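You operate a simulated robot arm through the tools that you are given. There is no shell and no other tool. Be economical: measure what you need, move in short steps, check, and stop when the job is done.

Carry out the task below with a simulated robot arm. There is one attempt and no reset: what you move stays moved.

JOB
Charge the mix drum: one scoop of peat, one of coir.
Fine: full scoops, the red scoop back, lid shut, catch locked, under 30 ml spilt.

The check looks at the end state, three seconds after you hand in, the way a careful person would. Anything else that was tipped, shoved, dropped, spilled or broken makes it a failure. Lids that push on must go on centred and level and be pressed home; caps that screw on are set level and turned clockwise until they are tight.

ROBOT AND FRAMES
A 7-joint arm with a two-finger parallel gripper, fixed in place. Base frame: the origin is at the foot of the arm, x ahead of it, y to its left, z up; the work surface is at about z = 64. Units: cm, rad, N and s.
With the tool pointing down near the work surface it reaches from about 22 to 66 cm from the base axis. Its first joint turns from -1.152 to 1.152 rad. Payload 1.57 kg.
The tool frame sits at the grasp point between the pads (the TCP): z along the fingers, y along the line on which they close. The tips reach 3 cm beyond it. The gripper opens to 11 cm. The fingers are 2.4 cm wide and 1.2 cm thick; the gripper's body (4.8 by 11.2 cm) begins 7.8 cm behind the TCP.
Orientation is told as [roll, pitch, yaw] about the base's x, y, z axes, in that order, counted from this pose: with the fingers straight down and closing along the base's y, the tool's x points along the base's -x, its y along +y and its z along -z.

CONTROLS
- The arm moves only by the tool send_rows. Its argument "motion" is one flat list of numbers, 7 for each row, row after row: the shift along the base's x, y, z in units of 40 mm (1.0 is 40 mm), then the turn, a rotation vector about the base's x, y, z in units of 5 degrees (1.0 is 5 degrees), then the finger opening in cm, from 0 to 11. In form: [x, y, z, ax, ay, az, claw, x, y, z, ax, ay, az, claw, ...]. A call has 1 to 12 rows; each row shifts and turns the commanded pose from where the row before left it. A call with a number of a shift or a turn outside -1 to 1 is refused whole. Each row takes 0.2 s and may step no farther than 5 cm and 0.15 rad from the row before; otherwise, or with a gripper value out of range, the whole call is refused. A pose out of reach is approached as far as the arm can. The call stops where the force on the tool passes 90 N (or 10 N more than at its start, if that is more) or the arm is blocked; 0.2 s more then pass. Each finger travels about 10.8 cm/s and halts on what it meets, pressing with about 26 N; the grip force reading is that of the motor and also rises with nothing between the fingers. The clock runs only during rows and for 0.2 s after the last one: add rows that do not move to give the fingers time. The reply holds the time, the measured pose of the TCP, the force on the tool along the base axes, the opening and the grip force, in the units named above and with some noise, and new pictures: "views" is both (left out), scene, wrist or none.
- Cameras (640 x 400 px; columns grow to the right, rows downward): "scene" is fixed at [16.32, -38.77, 141.16]; the picture's right is [0.82, -0.57, 0.00], its down [-0.28, -0.41, -0.87] and it looks along [0.49, 0.71, -0.50] (base axes); focal length 217 px, centre (320, 200). "wrist" rides on the gripper at [-3.6, 0, -8] in the tool frame; the picture's right is [0.00, -1.00, 0.00], its down [0.97, 0.00, -0.24] and it looks along [0.24, 0.00, 0.97] (tool axes); focal length 218 px, centre (320, 200).
- measure_at(camera, pixels): for up to 12 pixels [column, row] of the newest picture of that camera ("zoom" is the newest enlarged one), the place [x, y, z] in the base frame of the surface seen there, good to about 0.2 cm. The clock stands still meanwhile.
- enlarge(camera, box): a new picture of the part [left, top, right, bottom] of that camera's present view, enlarged. The clock stands still meanwhile.
- job_done(): hands the job in; it is judged then, once.

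Keep the steps short. Do not move on a guess: measure, check each grasp and each placing, and mend mistakes. In all there are 80 turns and 120 pictures (those below and enlarged ones count). Leave the gripper open and the arm clear of the work at the hand-in unless told otherwise, and finish with a single line.

The tools are called after "Call:" by a JSON object that holds its "op" and its "data". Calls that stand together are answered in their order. send_rows: Moves the arm, as the interface text tells. Its arguments: {"type":"object","properties":{"motion":{"type":"array","items":{"type":"number"}},"views":{"type":"string","enum":["both","scene","wrist","none"]}},"required":["motion"]} The other tools are called the same way: measure_at (camera, pixels) gives the place of the surface under pixels of a picture; enlarge (camera, box) takes an enlarged picture of a part of a camera's view; job_done () hands the job in.

At the start:

```text
t: 0.0
tool_pos: [33.65, 12.69, 130.92]
tcp_rot: [0.0, 0.001, -0.001]
force: [-0.6, -1.0, 0.5]
finger_gap: 11.0
finger_force: 0.1
```

scene: 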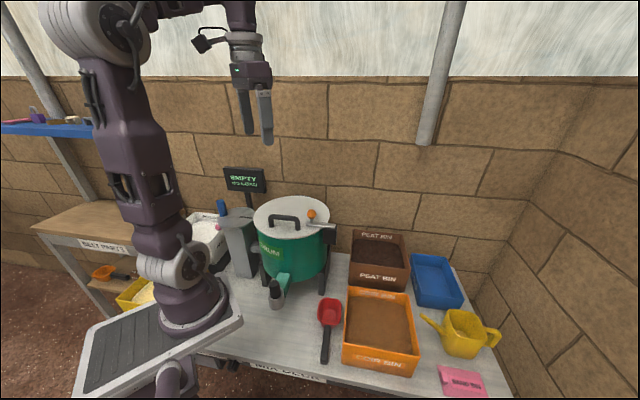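
wrist: 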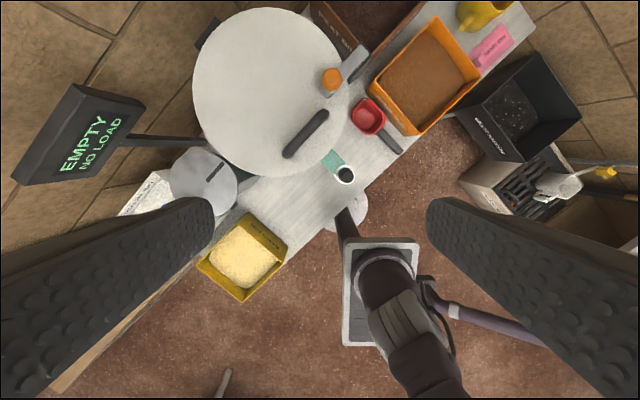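

I see the drum with its lid and orange catch, a red scoop, a brown bin, an orange bin and a display. I'll enlarge these to read the labels and look at the catch.

Call:
{"op": "enlarge", "data": {"camera": "scene", "box": [210, 160, 370, 320]}}

Call:
{"op": "enlarge", "data": {"camera": "scene", "box": [310, 210, 510, 400]}}

Call:
{"op": "enlarge", "data": {"camera": "scene", "box": [60, 180, 260, 320]}}

Call:
{"op": "enlarge", "data": {"camera": "wrist", "box": [180, 0, 420, 200]}}

Call:
{"op": "measure_at", "data": {"camera": "scene", "pixels": [[311, 214], [285, 219], [290, 205], [330, 312], [325, 350], [378, 318], [379, 250], [350, 288], [410, 297], [415, 378], [343, 366], [320, 225]]}}

```text
2.50 times, centred on (290, 240) of scene
```

zoom: 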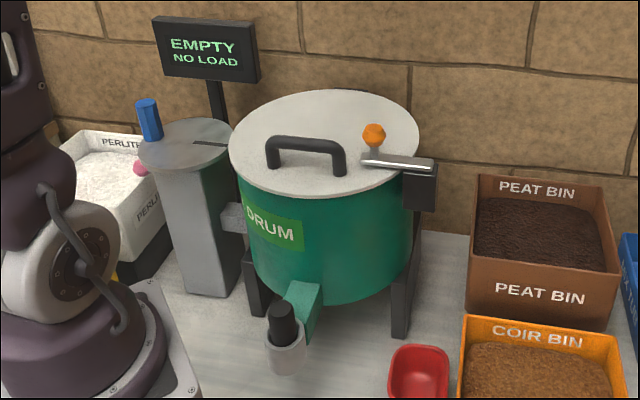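

```text
2.11 times, centred on (410, 305) of scene
```

zoom: 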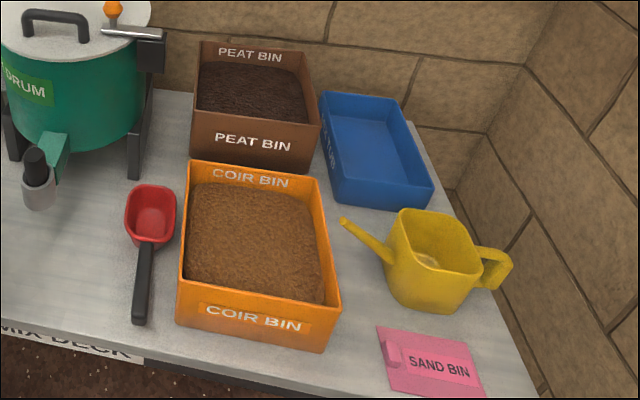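

```text
2.86 times, centred on (160, 250) of scene
```

zoom: 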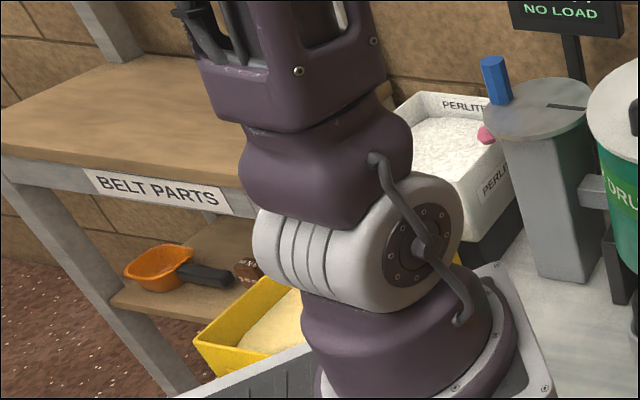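

```text
2.00 times, centred on (300, 100) of wrist
```

zoom: 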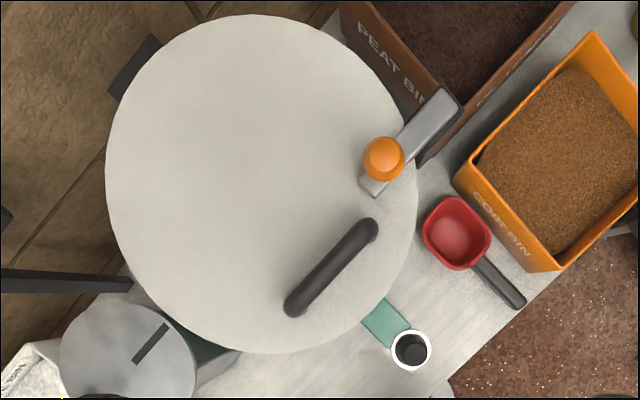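

```text
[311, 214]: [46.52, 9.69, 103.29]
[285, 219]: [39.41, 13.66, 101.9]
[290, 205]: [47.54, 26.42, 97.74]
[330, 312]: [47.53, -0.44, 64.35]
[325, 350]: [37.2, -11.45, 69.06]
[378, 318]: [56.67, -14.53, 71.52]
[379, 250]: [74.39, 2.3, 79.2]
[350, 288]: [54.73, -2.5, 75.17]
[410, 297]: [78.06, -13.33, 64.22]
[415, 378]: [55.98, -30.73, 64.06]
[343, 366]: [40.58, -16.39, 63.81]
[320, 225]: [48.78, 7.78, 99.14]
```

Next I'll measure the lid, handle, hinge block, latch, scoop and bin corners in the wrist view.

Call:
{"op": "measure_at", "data": {"camera": "wrist", "pixels": [[195, 85], [262, 12], [275, 172], [340, 60], [323, 116], [290, 150], [306, 132], [207, 37], [331, 78], [346, 67], [364, 51], [268, 90]]}}

Call:
{"op": "measure_at", "data": {"camera": "wrist", "pixels": [[368, 116], [354, 104], [383, 104], [366, 134], [380, 131], [391, 140], [401, 150], [432, 18], [369, 87], [425, 131], [478, 75], [425, 70]]}}

Call:
{"op": "measure_at", "data": {"camera": "scene", "pixels": [[350, 228], [408, 236], [408, 283], [348, 283], [378, 248], [348, 288], [408, 295], [418, 368], [343, 362], [380, 318], [330, 305], [326, 360]]}}

Call:
{"op": "enlarge", "data": {"camera": "wrist", "box": [290, 20, 410, 160]}}

Call:
{"op": "enlarge", "data": {"camera": "scene", "box": [250, 190, 350, 250]}}

```text
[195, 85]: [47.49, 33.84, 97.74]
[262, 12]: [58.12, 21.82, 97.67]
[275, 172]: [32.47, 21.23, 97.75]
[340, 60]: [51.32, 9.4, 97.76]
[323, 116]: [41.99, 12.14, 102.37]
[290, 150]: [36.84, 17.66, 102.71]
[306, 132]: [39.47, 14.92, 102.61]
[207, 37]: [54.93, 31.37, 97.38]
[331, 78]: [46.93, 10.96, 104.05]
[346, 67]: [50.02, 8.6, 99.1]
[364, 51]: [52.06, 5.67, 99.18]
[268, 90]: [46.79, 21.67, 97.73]
```

```text
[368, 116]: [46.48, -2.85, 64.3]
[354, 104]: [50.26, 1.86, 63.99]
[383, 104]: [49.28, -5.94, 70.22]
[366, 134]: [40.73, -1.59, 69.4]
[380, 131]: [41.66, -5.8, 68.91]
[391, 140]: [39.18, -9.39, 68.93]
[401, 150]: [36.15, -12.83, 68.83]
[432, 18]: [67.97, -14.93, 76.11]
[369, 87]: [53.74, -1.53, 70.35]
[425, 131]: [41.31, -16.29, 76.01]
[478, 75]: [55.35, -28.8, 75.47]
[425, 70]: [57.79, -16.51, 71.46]
```

```text
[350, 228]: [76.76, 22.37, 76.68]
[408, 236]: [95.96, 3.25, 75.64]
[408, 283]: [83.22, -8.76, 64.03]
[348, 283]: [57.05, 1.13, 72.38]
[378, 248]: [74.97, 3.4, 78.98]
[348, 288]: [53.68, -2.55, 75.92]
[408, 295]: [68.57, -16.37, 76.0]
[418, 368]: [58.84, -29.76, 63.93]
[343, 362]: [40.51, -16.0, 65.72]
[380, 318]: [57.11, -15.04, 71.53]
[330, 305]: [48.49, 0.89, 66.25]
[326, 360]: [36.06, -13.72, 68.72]
```

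```text
2.86 times, centred on (350, 90) of wrist
```

zoom: 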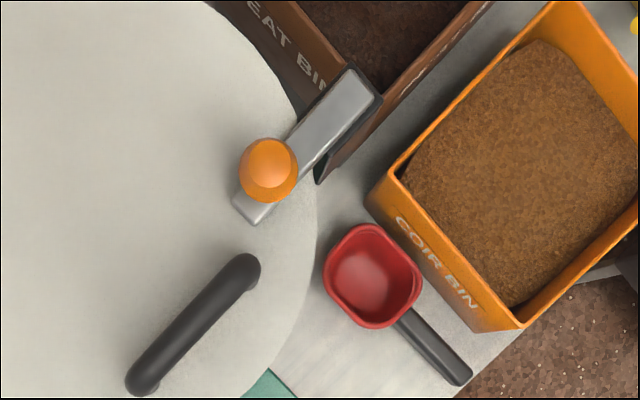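

```text
6.40 times, centred on (300, 220) of scene
```

zoom: 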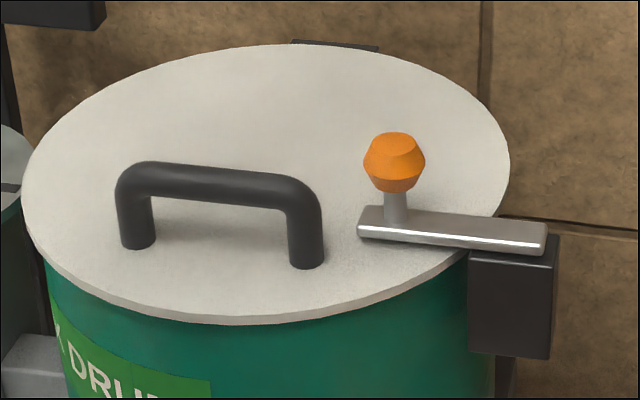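

The lid centre is about (45.5, 21), with its top at z 97.7. The handle bar centre is (39.5, 14.9, 102.5) and the knob is at (47, 11, 104). The lever pivots on the block near (52.5, 5.3). I'll move above the latch to see how it works.

Call:
{"op": "send_rows", "data": {"motion": [0.75, -0.2, -0.6, 0, 0, 0, 11, 0.75, -0.2, -0.6, 0, 0, 0, 11, 0.75, -0.2, -0.6, 0, 0, 0, 11, 0.75, -0.2, -0.6, 0, 0, 0, 11, 0.75, -0.2, -0.6, 0, 0, 0, 11, 0, 0, 0, 0, 0, 0, 11]}}

```text
t: 1.4
tool_pos: [48.88, 8.7, 118.82]
tcp_rot: [-0.001, 0.0, -0.001]
force: [-0.5, -0.1, 0.5]
finger_gap: 11.01
finger_force: 0.1
```

scene: 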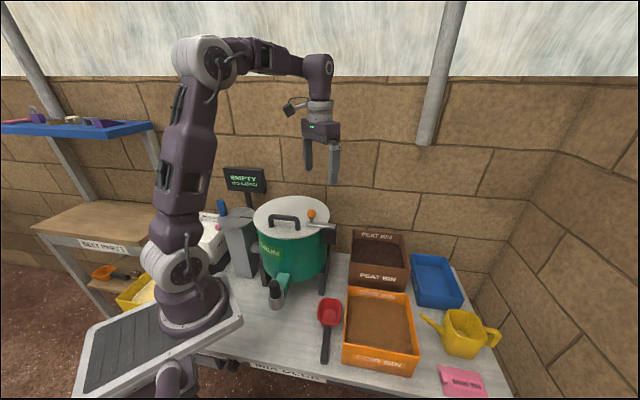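
wrist: 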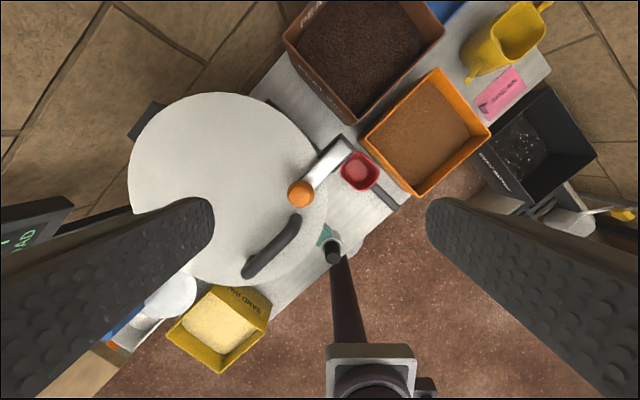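

I'll measure the bins, scoop, lever and hinge again from this closer view.

Call:
{"op": "measure_at", "data": {"camera": "wrist", "pixels": [[285, 40], [356, 123], [443, 35], [360, 45], [340, 80], [400, 60], [365, 137], [417, 196], [490, 130], [437, 70], [425, 130], [400, 165]]}}

Call:
{"op": "measure_at", "data": {"camera": "wrist", "pixels": [[300, 190], [318, 172], [342, 146], [350, 143], [145, 120], [160, 107], [296, 218], [250, 270], [375, 188], [398, 208], [360, 172], [342, 165]]}}

Call:
{"op": "enlarge", "data": {"camera": "wrist", "box": [270, 120, 420, 220]}}

Call:
{"op": "enlarge", "data": {"camera": "wrist", "box": [110, 80, 250, 180]}}

```text
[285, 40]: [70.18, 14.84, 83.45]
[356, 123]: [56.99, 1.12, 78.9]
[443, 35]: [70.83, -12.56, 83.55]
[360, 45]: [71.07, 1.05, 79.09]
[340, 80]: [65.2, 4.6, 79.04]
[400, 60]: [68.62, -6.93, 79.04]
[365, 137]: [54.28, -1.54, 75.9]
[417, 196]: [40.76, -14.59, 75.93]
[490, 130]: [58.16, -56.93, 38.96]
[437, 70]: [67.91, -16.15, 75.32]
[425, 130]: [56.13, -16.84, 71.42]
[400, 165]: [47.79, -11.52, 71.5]
```

```text
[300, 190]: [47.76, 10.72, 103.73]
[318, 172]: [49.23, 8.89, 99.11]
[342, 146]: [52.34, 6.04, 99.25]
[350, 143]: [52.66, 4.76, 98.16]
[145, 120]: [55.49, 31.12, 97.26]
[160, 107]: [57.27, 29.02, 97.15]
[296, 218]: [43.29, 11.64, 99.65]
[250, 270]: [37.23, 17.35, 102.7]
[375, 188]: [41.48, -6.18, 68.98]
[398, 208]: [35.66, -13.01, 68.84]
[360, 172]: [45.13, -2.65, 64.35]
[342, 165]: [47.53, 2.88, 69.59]
```

```text
4.00 times, centred on (345, 170) of wrist
```

zoom: 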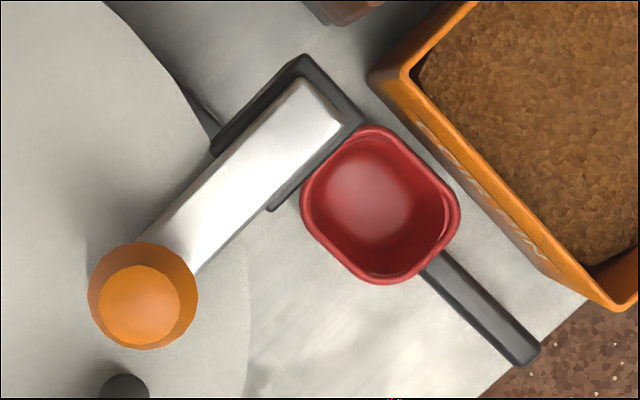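

```text
4.00 times, centred on (180, 130) of wrist
```

zoom: 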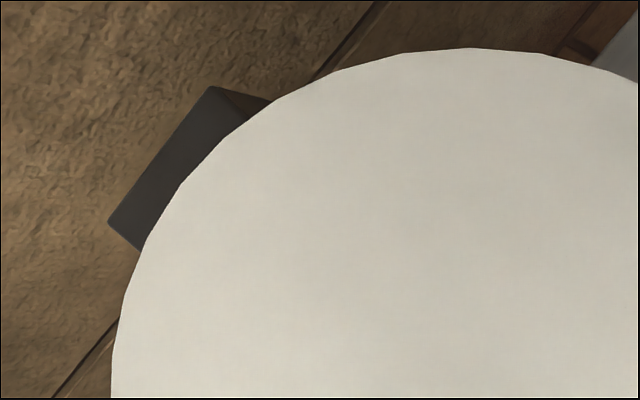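

The latch lever rests on a block near (52.3, 5.7), with the knob at (47.1, 10.9, 103). I'll descend over the knob with the fingers 5.5 cm apart.

Call:
{"op": "send_rows", "data": {"motion": [-0.225, 0.275, -0.5, 0, 0, 0, 5.5, -0.225, 0.275, -0.8, 0, 0, 0, 5.5, 0, 0, -0.9, 0, 0, 0, 5.5, 0, 0, -0.9, 0, 0, 0, 5.5, 0, 0, -0.75, 0, 0, 0, 5.5, 0, 0, 0, 0, 0, 0, 5.5]}}

```text
t: 2.8
tool_pos: [47.16, 10.84, 103.63]
tcp_rot: [0.0, -0.001, 0.0]
force: [0.1, -0.6, 0.3]
finger_gap: 5.48
finger_force: 0.1
```

scene: 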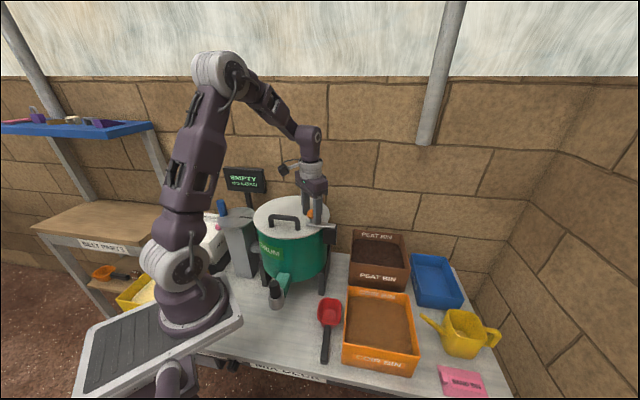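
wrist: 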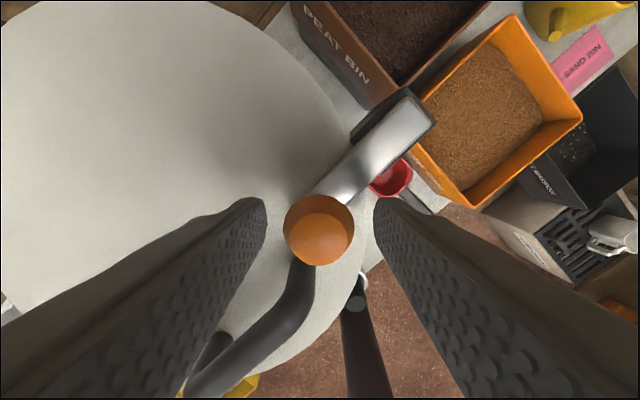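

The knob is centred between the fingers. I'll close on it and lift 0.4 cm to test whether the lever flips up.

Call:
{"op": "send_rows", "data": {"motion": [0, 0, 0, 0, 0, 0, 2.5, 0, 0, 0, 0, 0, 0, 1, 0, 0, 0, 0, 0, 0, 1], "views": "none"}}

Call:
{"op": "send_rows", "data": {"motion": [0, 0, 0.1, 0, 0, 0, 1, 0, 0, 0, 0, 0, 0, 1], "views": "none"}}

```text
t: 3.6
tool_pos: [47.07, 10.89, 103.53]
tcp_rot: [0.0, -0.002, 0.001]
force: [-2.8, 4.3, -6.6]
finger_gap: 3.09
finger_force: 39.7
```

```text
t: 4.2
tool_pos: [47.04, 10.91, 103.85]
tcp_rot: [-0.002, 0.002, -0.001]
force: [-2.7, 0.7, -30.8]
finger_gap: 3.15
finger_force: 39.8
```

Lifting is resisted (-31 N), so it isn't a free flip. I'll go back down and try a small sideways swing toward the front.

Call:
{"op": "send_rows", "data": {"motion": [0, 0, -0.1, 0, 0, 0, 1, -0.1, -0.1, 0, 0, 0, 0, 1, -0.1, -0.1, 0, 0, 0, 0, 1], "views": "none"}}

```text
t: 5.0
tool_pos: [46.21, 10.13, 103.66]
tcp_rot: [-0.002, -0.003, 0.0]
force: [4.3, 3.2, 18.9]
finger_gap: 3.13
finger_force: 40.4
```

It swings freely toward the front, so I'll follow the arc about the pivot.

Call:
{"op": "send_rows", "data": {"motion": [-0.19, -0.38, 0.04, 0, 0, 0, 1, -0.12, -0.4, 0, 0, 0, 0, 1, 0, 0, 0, 0, 0, 0, 1]}}

```text
t: 5.8
tool_pos: [44.83, 6.77, 103.67]
tcp_rot: [-0.002, 0.004, 0.0]
force: [-0.9, -1.2, -14.2]
finger_gap: 3.14
finger_force: 40.1
```

scene: 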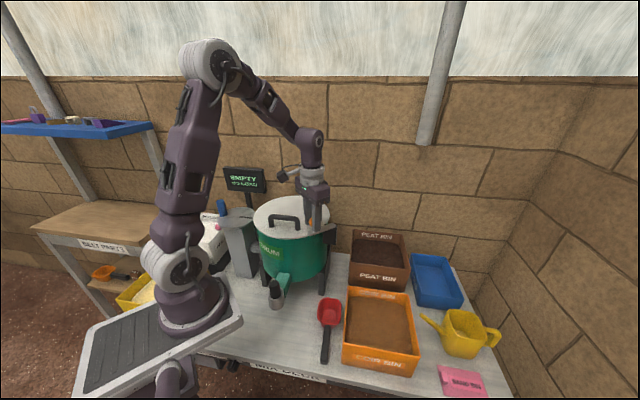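
wrist: 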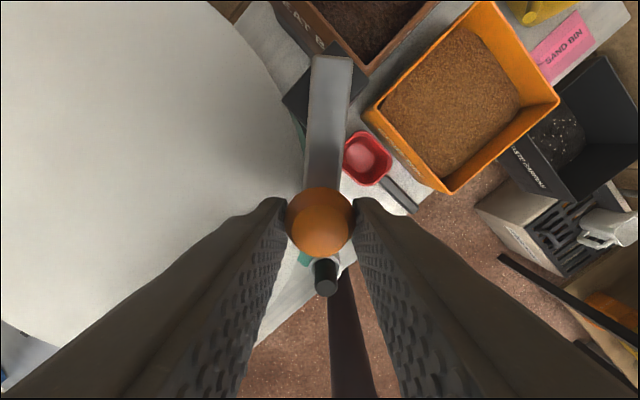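

The lever turns about its block as expected. I'll carry on round until it is clear of the lid.

Call:
{"op": "send_rows", "data": {"motion": [-0.02, -0.45, 0, 0, 0, 0, 1, 0.1, -0.45, 0, 0, 0, 0, 1, 0.22, -0.42, 0, 0, 0, 0, 1, 0.3, -0.35, 0, 0, 0, 0, 1, 0, 0, 0, 0, 0, 0, 1]}}

```text
t: 7.0
tool_pos: [47.03, 1.17, 103.53]
tcp_rot: [0.01, 0.008, 0.005]
force: [-30.7, 61.2, 1.4]
finger_gap: 3.16
finger_force: 40.5
```

scene: 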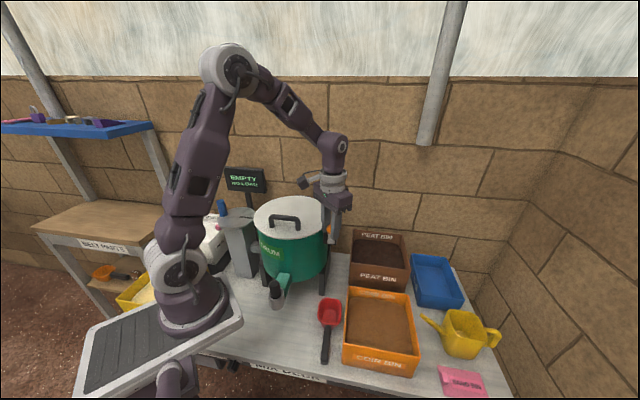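
wrist: 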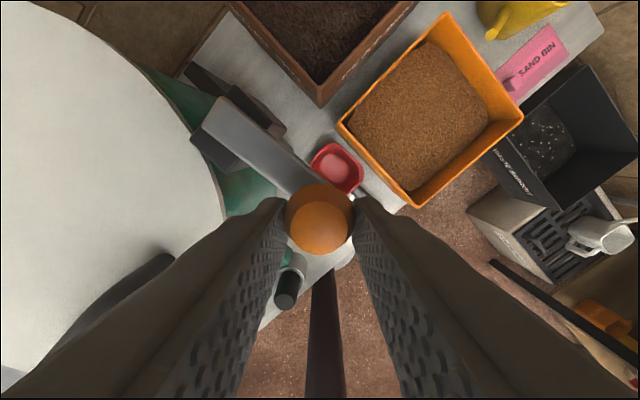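

The lever has hit its stop and is fully off the lid. I'll ease off, open the fingers, rise, and head to the lid handle while yawing toward -46°.

Call:
{"op": "send_rows", "data": {"motion": [-0.08, 0.17, 0, 0, 0, 0, 1, 0, 0, 0, 0, 0, 0, 6, 0, 0, 0, 0, 0, 0, 6, 0, 0, 1, 0, 0, 0, 6, 0, 0, 1, 0, 0, 0, 6, -0.27, 0.49, 0.1, 0, 0, -1, 6, -0.27, 0.49, 0, 0, 0, -1, 6, -0.27, 0.49, 0, 0, 0, -1, 6, -0.27, 0.49, 0, 0, 0, -1, 6, -0.27, 0.49, 0, 0, 0, -1, 6, -0.27, 0.49, 0, 0, 0, -1, 6, -0.27, 0.49, 0, 0, 0, -1, 6], "views": "none"}}

Call:
{"op": "send_rows", "data": {"motion": [0, 0, 0, 0, 0, -1, 6, 0, 0, 0, 0, 0, -1, 6, 0, 0, 0, 0, 0, -0.3, 6, 0, 0, 0, 0, 0, 0, 6]}}

```text
t: 9.6
tool_pos: [39.43, 14.68, 111.96]
tcp_rot: [-0.001, 0.001, -0.614]
force: [-0.1, -0.1, -0.2]
finger_gap: 5.96
finger_force: 0.1
```

```text
t: 10.6
tool_pos: [39.59, 14.73, 112.13]
tcp_rot: [0.001, 0.0, -0.812]
force: [-0.4, 0.2, -0.6]
finger_gap: 5.99
finger_force: 0.0
```

scene: 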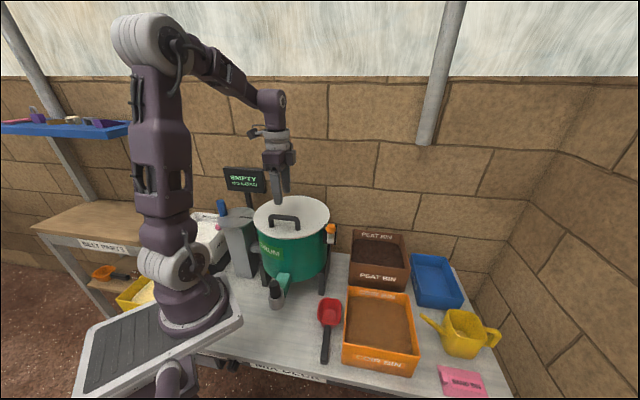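
wrist: 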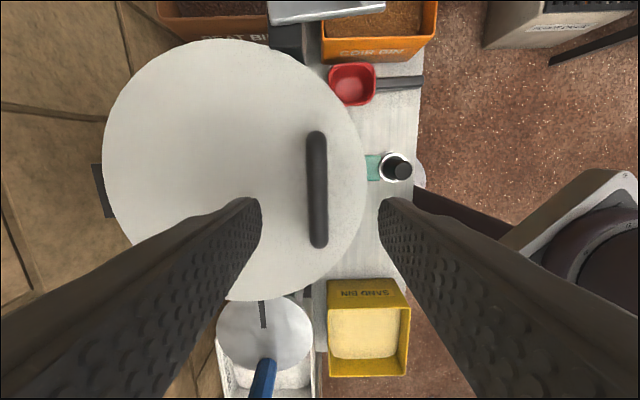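

The handle is aligned and centred at pixel (317, 189). I'll descend 10 cm and close on the bar.

Call:
{"op": "send_rows", "data": {"motion": [0, 0, -0.9, 0, 0, 0, 6, 0, 0, -0.9, 0, 0, 0, 6, 0, 0, -0.7, 0, 0, 0, 6, 0, 0, 0, 0, 0, 0, 6, 0, 0, 0, 0, 0, 0, 2, 0, 0, 0, 0, 0, 0, 0.5, 0, 0, 0, 0, 0, 0, 0.5]}}

```text
t: 12.2
tool_pos: [39.5, 14.91, 102.12]
tcp_rot: [0.004, 0.0, -0.808]
force: [11.2, 10.6, -5.3]
finger_gap: 1.76
finger_force: 32.1
```

scene: 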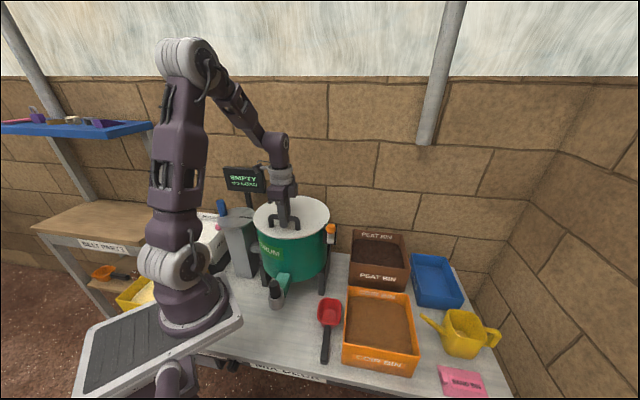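
wrist: 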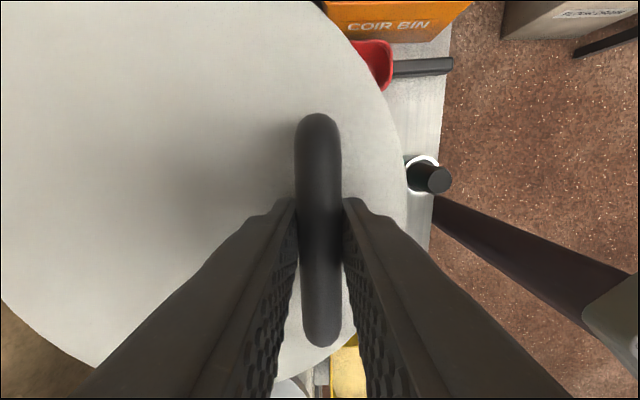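

The bar is gripped (gap 1.76). I'll lift along the first 10° of the hinge arc and check the force.

Call:
{"op": "send_rows", "data": {"motion": [0.08, 0.08, 0.48, 0, 0, 0, 0.5, 0.13, 0.13, 0.46, 0, 0, 0, 0.5, 0, 0, 0, 0, 0, 0, 0.5]}}

```text
t: 13.0
tool_pos: [40.36, 15.59, 105.67]
tcp_rot: [-0.003, -0.001, -0.812]
force: [0.9, 3.3, -4.3]
finger_gap: 1.79
finger_force: 32.7
```

scene: 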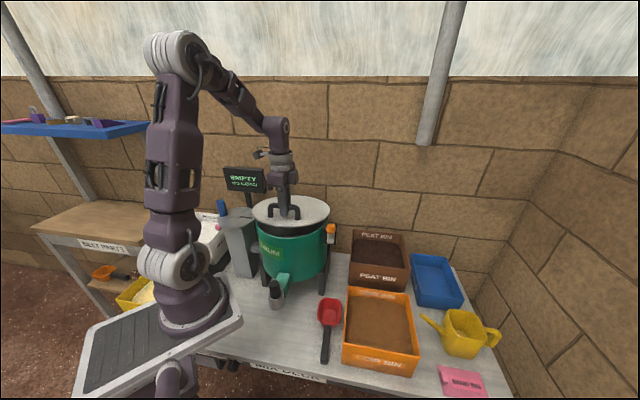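
wrist: 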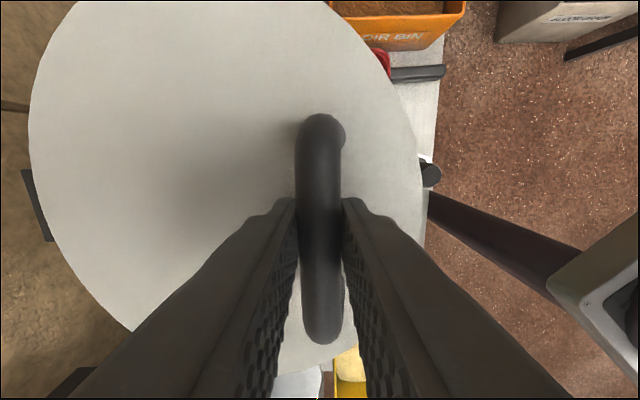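

It lifts easily and follows the hinge. I'll continue to about 50°.

Call:
{"op": "send_rows", "data": {"motion": [0.147, 0.15, 0.445, 0, 0, 0, 0.5, 0.175, 0.179, 0.425, 0, 0, 0, 0.5, 0.2, 0.205, 0.405, 0, 0, 0, 0.5, 0.22, 0.225, 0.373, 0, 0, 0, 0.5, 0.243, 0.248, 0.345, 0, 0, 0, 0.5, 0.266, 0.271, 0.315, 0, 0, 0, 0.5, 0.285, 0.291, 0.28, 0, 0, 0, 0.5, 0.3, 0.305, 0.245, 0, 0, 0, 0.5, 0, 0, 0, 0, 0, 0, 0.5]}}

```text
t: 15.0
tool_pos: [47.6, 22.91, 117.35]
tcp_rot: [0.002, -0.001, -0.81]
force: [-0.7, -12.6, 19.3]
finger_gap: 1.79
finger_force: 32.6
```

scene: 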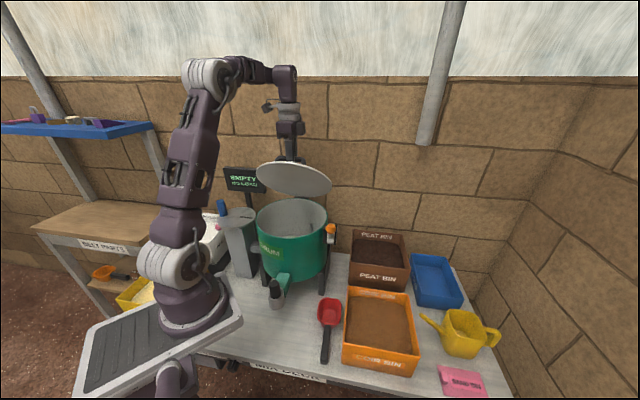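
wrist: 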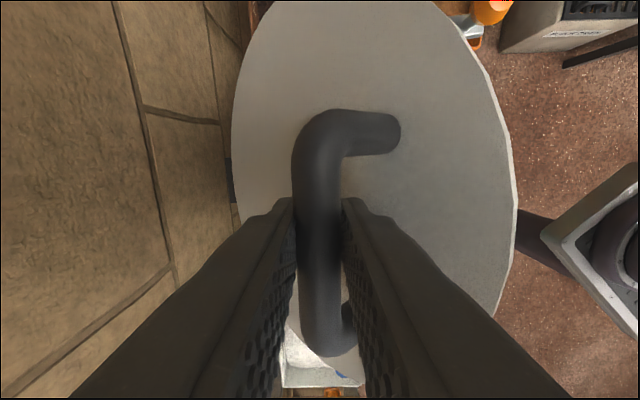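

The lid is about 50° open. I'll continue the arc to about 75°.

Call:
{"op": "send_rows", "data": {"motion": [0.312, 0.318, 0.2, 0, 0, 0, 0.5, 0.324, 0.33, 0.165, 0, 0, 0, 0.5, 0.336, 0.343, 0.125, 0, 0, 0, 0.5, 0.34, 0.346, 0.082, 0, 0, 0, 0.5, 0.34, 0.346, 0.04, 0, 0, 0, 0.5, 0, 0, 0, 0, 0, 0, 0.5]}}

```text
t: 16.4
tool_pos: [52.08, 27.8, 119.04]
tcp_rot: [-0.003, 0.005, -0.808]
force: [-8.3, 10.0, -11.9]
finger_gap: 1.77
finger_force: 32.5
out of reach, approached as far as the arm can: row 4, 5
```

scene: 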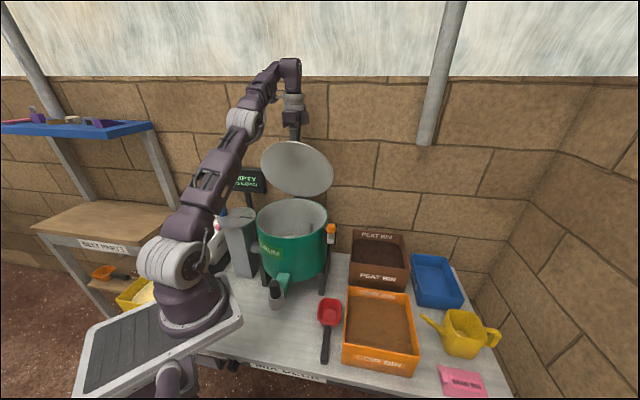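
wrist: 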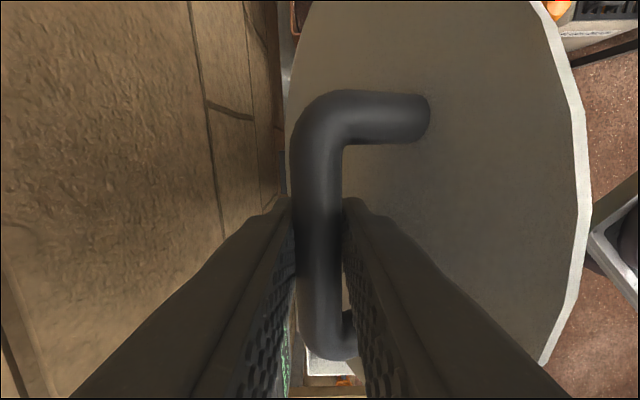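

The lid is about 67° open and a vertical tool is at its reach limit. I'll tilt the tool so the fingers point outward, which brings the wrist back and gains reach.

Call:
{"op": "send_rows", "data": {"motion": [0, 0, 0, 0.714, -0.7, 0, 0.5, 0, 0, 0, 0.714, -0.7, 0, 0.5, 0, 0, 0, 0.714, -0.7, 0, 0.5, 0, 0, 0, 0.714, -0.7, 0, 0.5, 0, 0, 0, 0, 0, 0, 0.5]}}

```text
t: 17.6
tool_pos: [52.06, 27.82, 119.31]
tcp_rot: [0.35, 0.013, -0.809]
force: [-12.9, 10.2, 0.4]
finger_gap: 1.78
finger_force: 32.6
```

scene: 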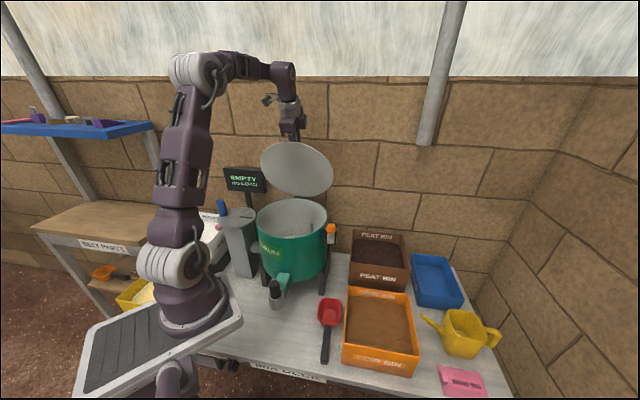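
wrist: 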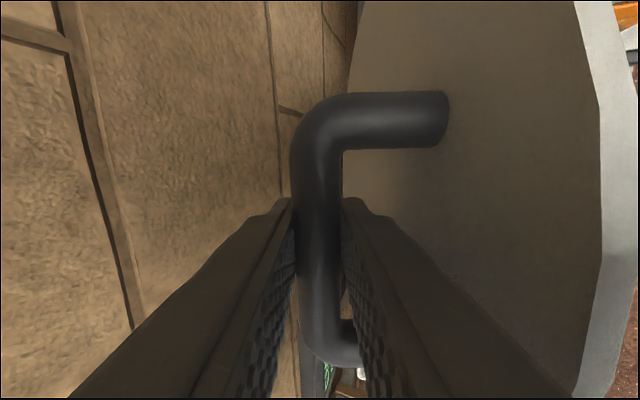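

The tilt worked and reach is back. I'll continue along the arc.

Call:
{"op": "send_rows", "data": {"motion": [0.35, 0.357, 0.06, 0, 0, 0, 0.5, 0.35, 0.357, 0.02, 0, 0, 0, 0.5, 0.35, 0.357, -0.02, 0, 0, 0, 0.5, 0.34, 0.348, -0.06, 0, 0, 0, 0.5, 0, 0, 0, 0, 0, 0, 0.5]}}

```text
t: 18.8
tool_pos: [57.65, 33.16, 119.37]
tcp_rot: [0.349, 0.009, -0.812]
force: [-3.4, -13.1, 18.3]
finger_gap: 1.76
finger_force: 31.9
```

scene: 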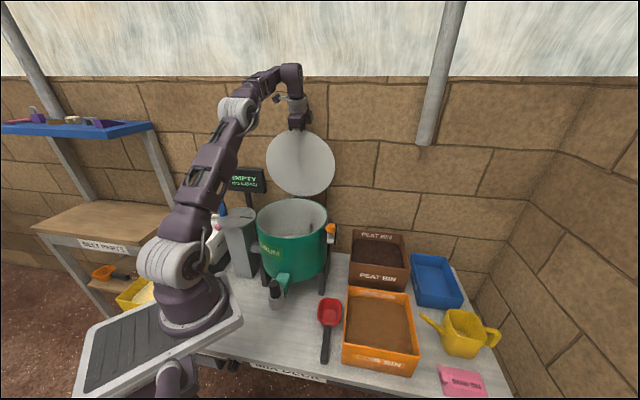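
wrist: 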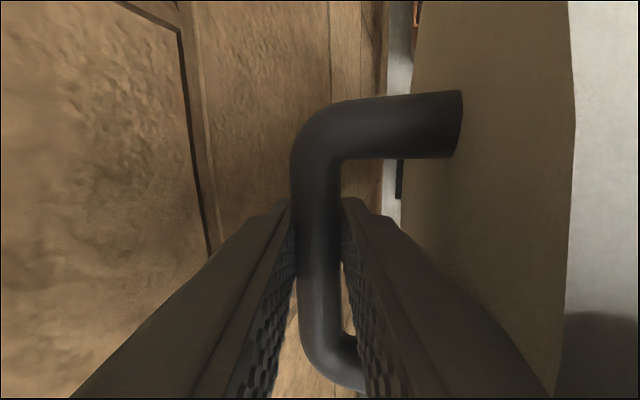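

The lid is nearly vertical. I'll move on a little to pass top dead centre, watching for a stop.

Call:
{"op": "send_rows", "data": {"motion": [0.335, 0.342, -0.08, 0, 0, 0, 0.5, 0.33, 0.338, -0.12, 0, 0, 0, 0.5, 0, 0, 0, 0, 0, 0, 0.5]}}

```text
t: 19.2
tool_pos: [58.37, 33.54, 119.24]
tcp_rot: [0.331, -0.001, -0.805]
force: [-11.3, -16.9, 20.9]
finger_gap: 1.74
finger_force: 32.0
out of reach, approached as far as the arm can: row 1, 2
stopped in row 2: the force on the tool passed its limit (the readings are from after the stop); the commanded pose is now the measured one
```

scene: 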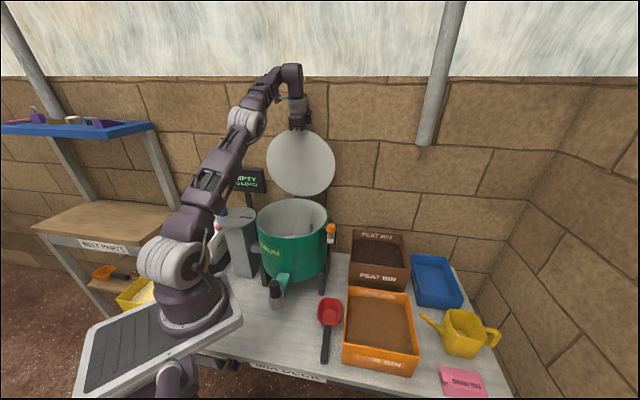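
wrist: 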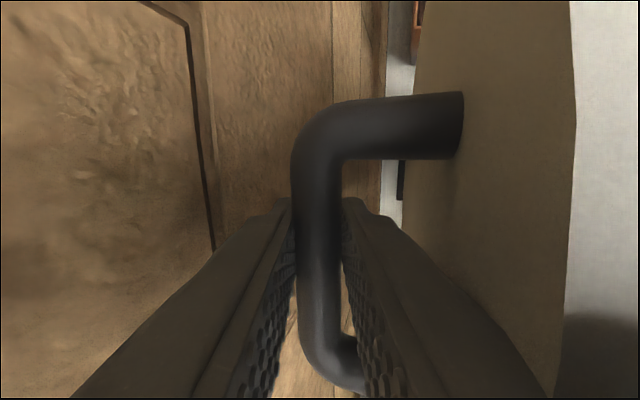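

The force limit was reached, which could be the lid's stop. I'll measure the lid's plane.

Call:
{"op": "measure_at", "data": {"camera": "scene", "pixels": [[300, 138], [300, 190], [275, 165], [326, 165], [300, 165], [290, 205], [258, 215], [326, 215], [292, 232], [300, 215]]}}

Call:
{"op": "enlarge", "data": {"camera": "scene", "box": [240, 110, 360, 310]}}

```text
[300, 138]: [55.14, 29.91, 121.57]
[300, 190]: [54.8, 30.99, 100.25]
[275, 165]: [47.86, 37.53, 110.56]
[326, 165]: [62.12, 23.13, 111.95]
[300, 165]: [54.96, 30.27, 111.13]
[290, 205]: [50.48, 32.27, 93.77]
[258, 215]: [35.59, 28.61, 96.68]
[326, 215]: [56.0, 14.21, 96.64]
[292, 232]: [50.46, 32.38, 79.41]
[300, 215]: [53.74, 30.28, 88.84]
```

```text
2.00 times, centred on (300, 210) of scene
```

zoom: 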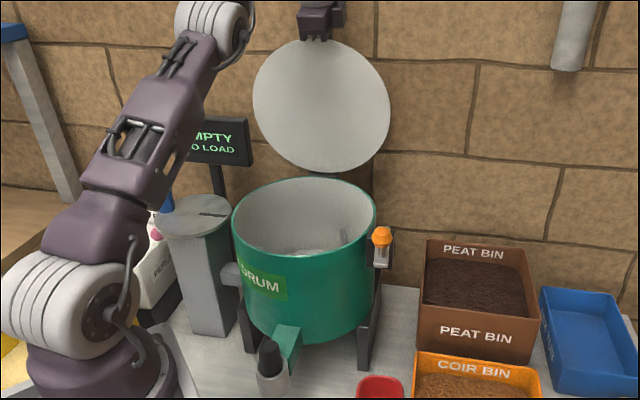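

The lid is about 88.5° open. I'll add 10° of tilt and push a bit further outward to find the stop.

Call:
{"op": "send_rows", "data": {"motion": [0, 0, 0, 0.714, -0.7, 0, 0.5, 0, 0, 0, 0.714, -0.7, 0, 0.5, 0.1, 0.1, -0.02, 0, 0, 0, 0.5, 0.1, 0.1, -0.02, 0, 0, 0, 0.5, 0.1, 0.1, -0.03, 0, 0, 0, 0.5, 0.1, 0.1, -0.03, 0, 0, 0, 0.5, 0, 0, 0, 0, 0, 0, 0.5]}}

Call:
{"op": "measure_at", "data": {"camera": "scene", "pixels": [[300, 140], [300, 190], [300, 165]]}}

```text
t: 19.7
tool_pos: [57.46, 32.74, 119.36]
tcp_rot: [0.398, -0.006, -0.798]
force: [-27.8, -21.4, 36.3]
finger_gap: 1.74
finger_force: 32.3
stopped in row 2: the force on the tool passed its limit (the readings are from after the stop); the commanded pose is now the measured one
```

scene: 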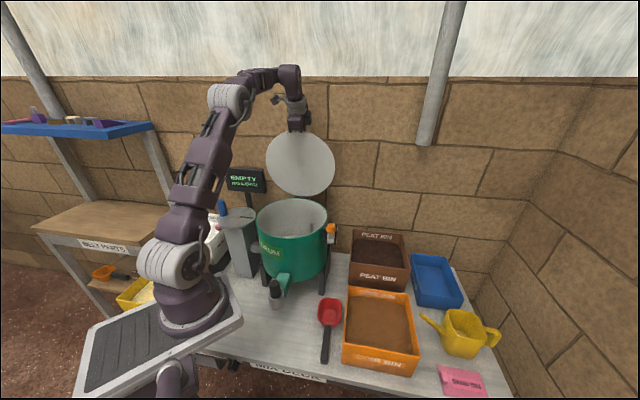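
wrist: 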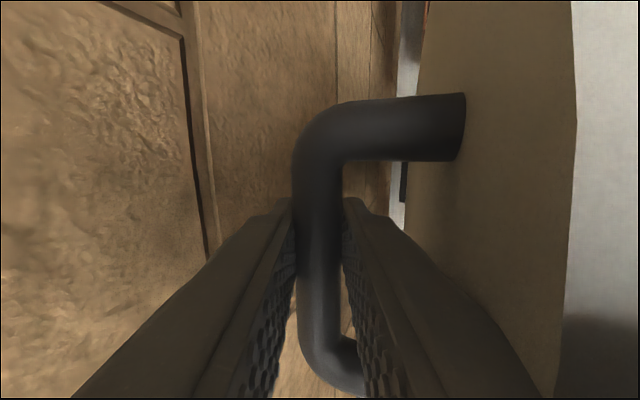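

```text
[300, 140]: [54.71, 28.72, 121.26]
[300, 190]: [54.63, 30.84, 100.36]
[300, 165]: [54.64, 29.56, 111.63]
```

The extra tilt presses the gripper against the lid and drew it back to about 86°. I'll undo that tilt and open the fingers to 3 cm, with the bar still captured, to see whether the lid holds by itself.

Call:
{"op": "send_rows", "data": {"motion": [0, 0, 0, -0.5, 0.5, 0, 0.5, 0.18, 0.18, 0, 0, 0, 0, 0.5, 0.15, 0.15, 0, 0, 0, 0, 0.5, 0, 0, 0, 0, 0, 0, 3.2, 0, 0, 0, 0, 0, 0, 3.2, 0, 0, 0, 0, 0, 0, 3.2]}}

Call:
{"op": "measure_at", "data": {"camera": "scene", "pixels": [[300, 140], [300, 190], [300, 165]]}}

```text
t: 21.1
tool_pos: [58.44, 33.62, 119.04]
tcp_rot: [0.331, -0.007, -0.798]
force: [-1.6, -16.1, 77.4]
finger_gap: 2.04
finger_force: 0.0
out of reach, approached as far as the arm can: row 3
```

scene: 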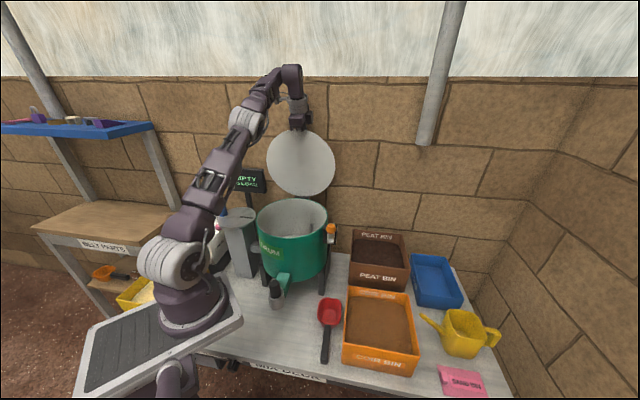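
wrist: 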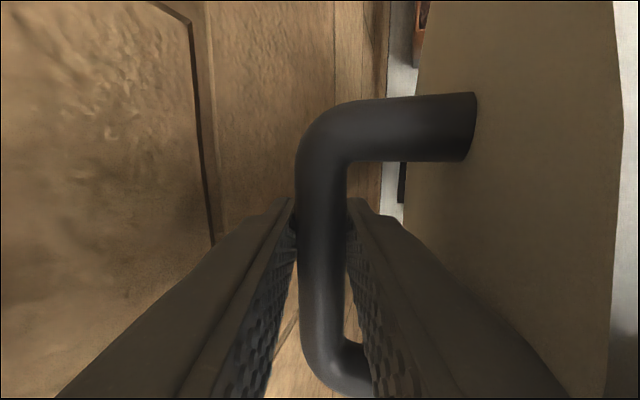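

```text
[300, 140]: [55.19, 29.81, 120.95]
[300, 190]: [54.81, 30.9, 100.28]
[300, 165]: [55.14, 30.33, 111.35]
```

The inner finger is jammed against the lid rim, so it only opened to 2.04. I'll regrip, back the lid off to about 82° with less tilt, then open slightly there to test whether the hinge holds.

Call:
{"op": "send_rows", "data": {"motion": [0, 0, 0, 0, 0, 0, 0.5, -0.15, -0.15, 0.02, -0.5, 0.49, 0, 0.5, -0.15, -0.15, 0.03, -0.4, 0.39, 0, 0.5, -0.15, -0.15, 0.03, 0, 0, 0, 0.5, 0, 0, 0, 0, 0, 0, 0.5, 0, 0, 0, 0, 0, 0, 3, 0, 0, 0, 0, 0, 0, 3]}}

Call:
{"op": "measure_at", "data": {"camera": "scene", "pixels": [[300, 145], [300, 190], [300, 165]]}}

```text
t: 22.7
tool_pos: [56.52, 32.22, 118.92]
tcp_rot: [0.235, -0.005, -0.801]
force: [-0.2, 0.0, 0.2]
finger_gap: 3.0
finger_force: 0.0
out of reach, approached as far as the arm can: row 2, 3
```

scene: 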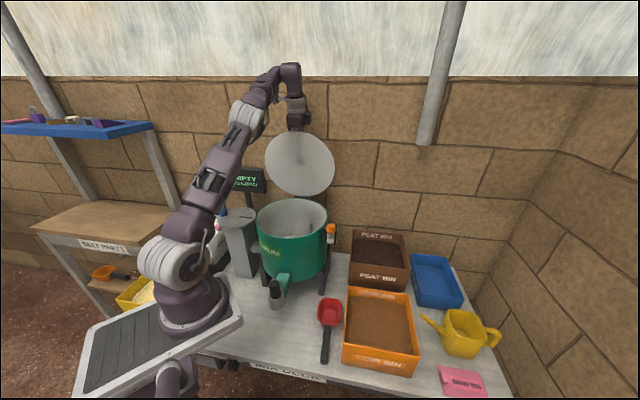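
wrist: 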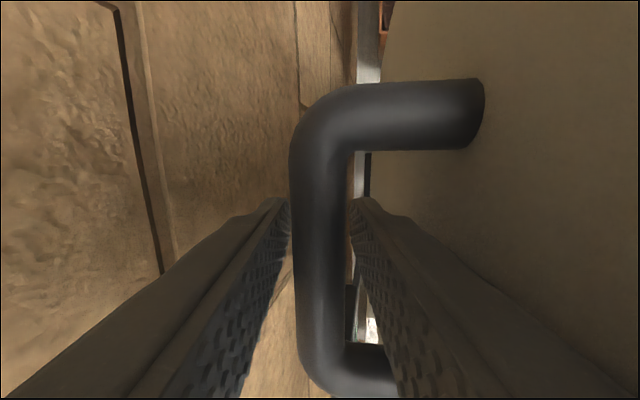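

```text
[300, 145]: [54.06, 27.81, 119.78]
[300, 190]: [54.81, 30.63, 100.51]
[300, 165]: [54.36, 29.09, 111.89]
```

The forces are zero and the lid is at 82.5°. I'll wait a second with the fingers slightly wider to confirm it isn't drifting shut.

Call:
{"op": "send_rows", "data": {"motion": [0, 0, 0, 0, 0, 0, 3.6, 0, 0, 0, 0, 0, 0, 3.6, 0, 0, 0, 0, 0, 0, 3.6, 0, 0, 0, 0, 0, 0, 3.6, 0, 0, 0, 0, 0, 0, 3.6], "views": "wrist"}}

Call:
{"op": "measure_at", "data": {"camera": "scene", "pixels": [[300, 145], [300, 190], [300, 165]]}}

```text
t: 23.9
tool_pos: [56.56, 32.28, 118.75]
tcp_rot: [0.238, -0.006, -0.802]
force: [-0.4, 0.5, 0.7]
finger_gap: 3.61
finger_force: 0.0
```

wrist: 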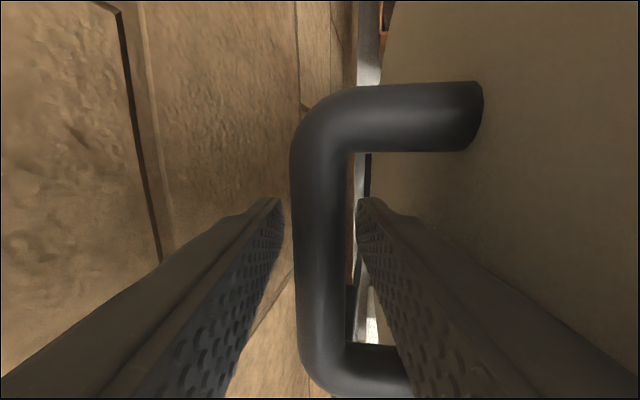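

```text
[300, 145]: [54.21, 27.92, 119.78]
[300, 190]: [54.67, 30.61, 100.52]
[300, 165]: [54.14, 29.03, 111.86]
```

The lid holds by its own friction at about 82°. I'll withdraw along the tool axis until the tips clear the lid rim at about z 124.

Call:
{"op": "send_rows", "data": {"motion": [-0.1, -0.1, 0.6, 0, 0, 0, 3.6, -0.14, -0.144, 0.82, 0, 0, 0, 3.6, -0.14, -0.144, 0.82, 0, 0, 0, 3.6, -0.14, -0.144, 0.82, 0, 0, 0, 3.6, 0, 0, 0, 0, 0, 0, 3.6]}}

```text
t: 25.1
tool_pos: [52.48, 29.1, 126.69]
tcp_rot: [0.237, -0.007, -0.803]
force: [0.0, -0.9, 0.0]
finger_gap: 3.59
finger_force: 0.0
out of reach, approached as far as the arm can: row 1, 2, 3, 4
```

scene: 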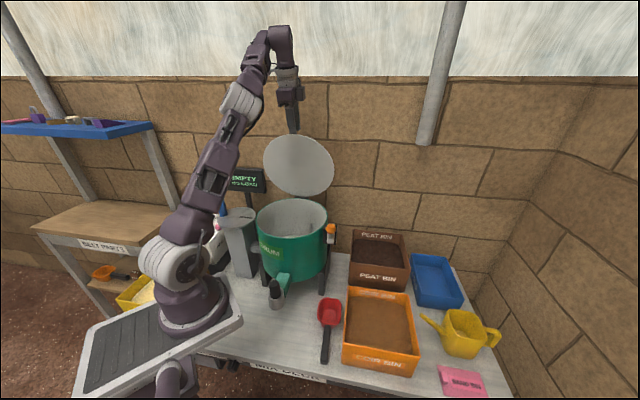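
wrist: 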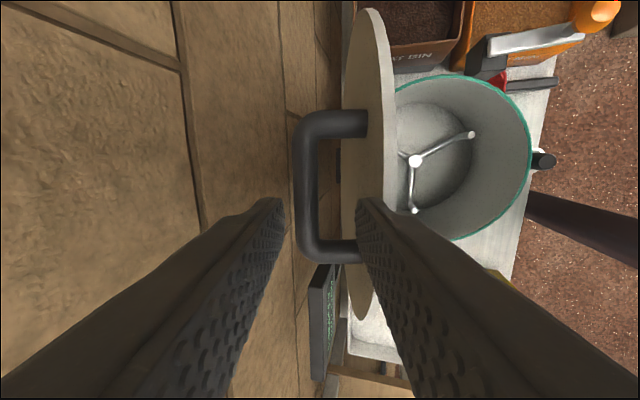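

The drum has a mixing paddle inside. I'll retreat a bit more, level the tool, then swing over the scoop while yawing to +45°.

Call:
{"op": "send_rows", "data": {"motion": [-0.14, -0.144, 0.8, 0, 0, 0, 3.6, -0.2, -0.2, 0.4, 0, 0, 0, 3.6, -0.5, -0.5, 0, -0.714, 0.7, 0, 3.6, -0.5, -0.5, 0, -0.714, 0.7, 0, 3.6, -0.5, -0.5, 0, -0.51, 0.5, 0, 3.6, -0.15, -0.9, -0.3, 0, 0, 1, 5, -0.15, -0.9, -0.3, 0, 0, 1, 5, -0.15, -0.9, -0.3, 0, 0, 1, 5, -0.15, -0.9, -0.3, 0, 0, 1, 5, -0.15, -0.9, -0.3, 0, 0, 1, 5, -0.15, -0.9, -0.3, 0, 0, 1, 5, -0.15, -0.9, -0.3, 0, 0, 1, 5], "views": "scene"}}

Call:
{"op": "measure_at", "data": {"camera": "scene", "pixels": [[300, 145], [300, 190], [300, 165]]}}

```text
t: 27.7
tool_pos: [39.09, -4.39, 122.02]
tcp_rot: [0.0, -0.012, -0.187]
force: [-0.2, 0.4, -0.7]
finger_gap: 5.02
finger_force: 0.1
out of reach, approached as far as the arm can: row 1, 2
```

scene: 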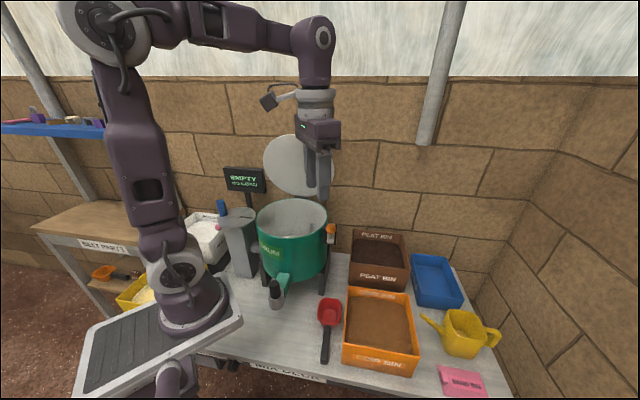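

```text
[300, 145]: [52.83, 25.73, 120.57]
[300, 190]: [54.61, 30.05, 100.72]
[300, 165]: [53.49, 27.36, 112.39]
```

The lid now reads about 78°, so it may have been brushed or be creeping. I'll descend over the scoop, finish the yaw, and measure the lid again.

Call:
{"op": "send_rows", "data": {"motion": [0.03, -0.1, -0.78, 0, 0, 1, 5, 0.03, -0.1, -0.78, 0, 0, 1, 5, 0.03, -0.1, -0.78, 0, 0, 1, 5, 0.03, -0.1, -0.78, 0, 0, 1, 5, 0.03, -0.1, -0.78, 0, 0, 1, 5, 0.03, -0.1, -0.78, 0, 0, 1, 5, 0.03, -0.1, -0.78, 0, 0, 1, 5, 0.03, -0.1, -0.78, 0, 0, 1, 5, 0.03, -0.1, -0.78, 0, 0, 1, 5, 0.03, -0.1, -0.78, 0, 0, 1, 5, 0, 0, 0, 0, 0, 1, 5, 0, 0, 0, 0, 0.13, 0, 5]}}

Call:
{"op": "measure_at", "data": {"camera": "scene", "pixels": [[300, 145], [300, 190], [300, 165]]}}

```text
t: 30.3
tool_pos: [40.38, -8.29, 90.89]
tcp_rot: [0.008, -0.004, 0.773]
force: [0.5, 0.0, 0.1]
finger_gap: 5.03
finger_force: 0.0
```

scene: 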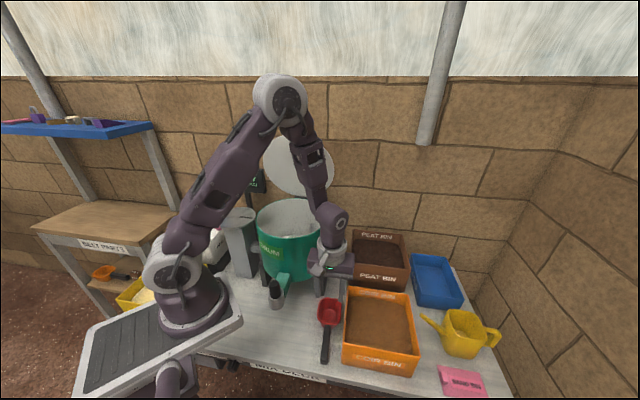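
wrist: 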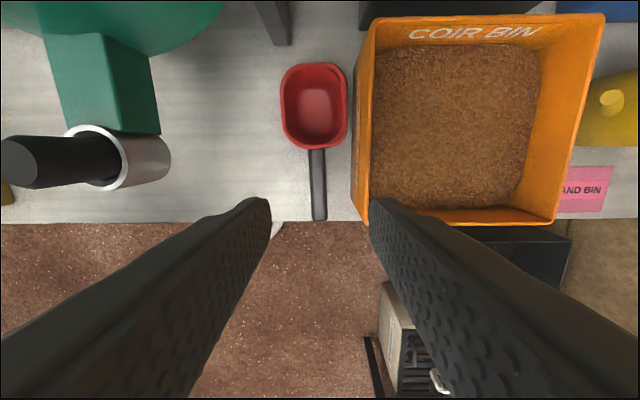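

```text
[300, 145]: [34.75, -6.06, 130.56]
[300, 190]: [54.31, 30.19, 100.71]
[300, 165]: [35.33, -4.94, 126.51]
```

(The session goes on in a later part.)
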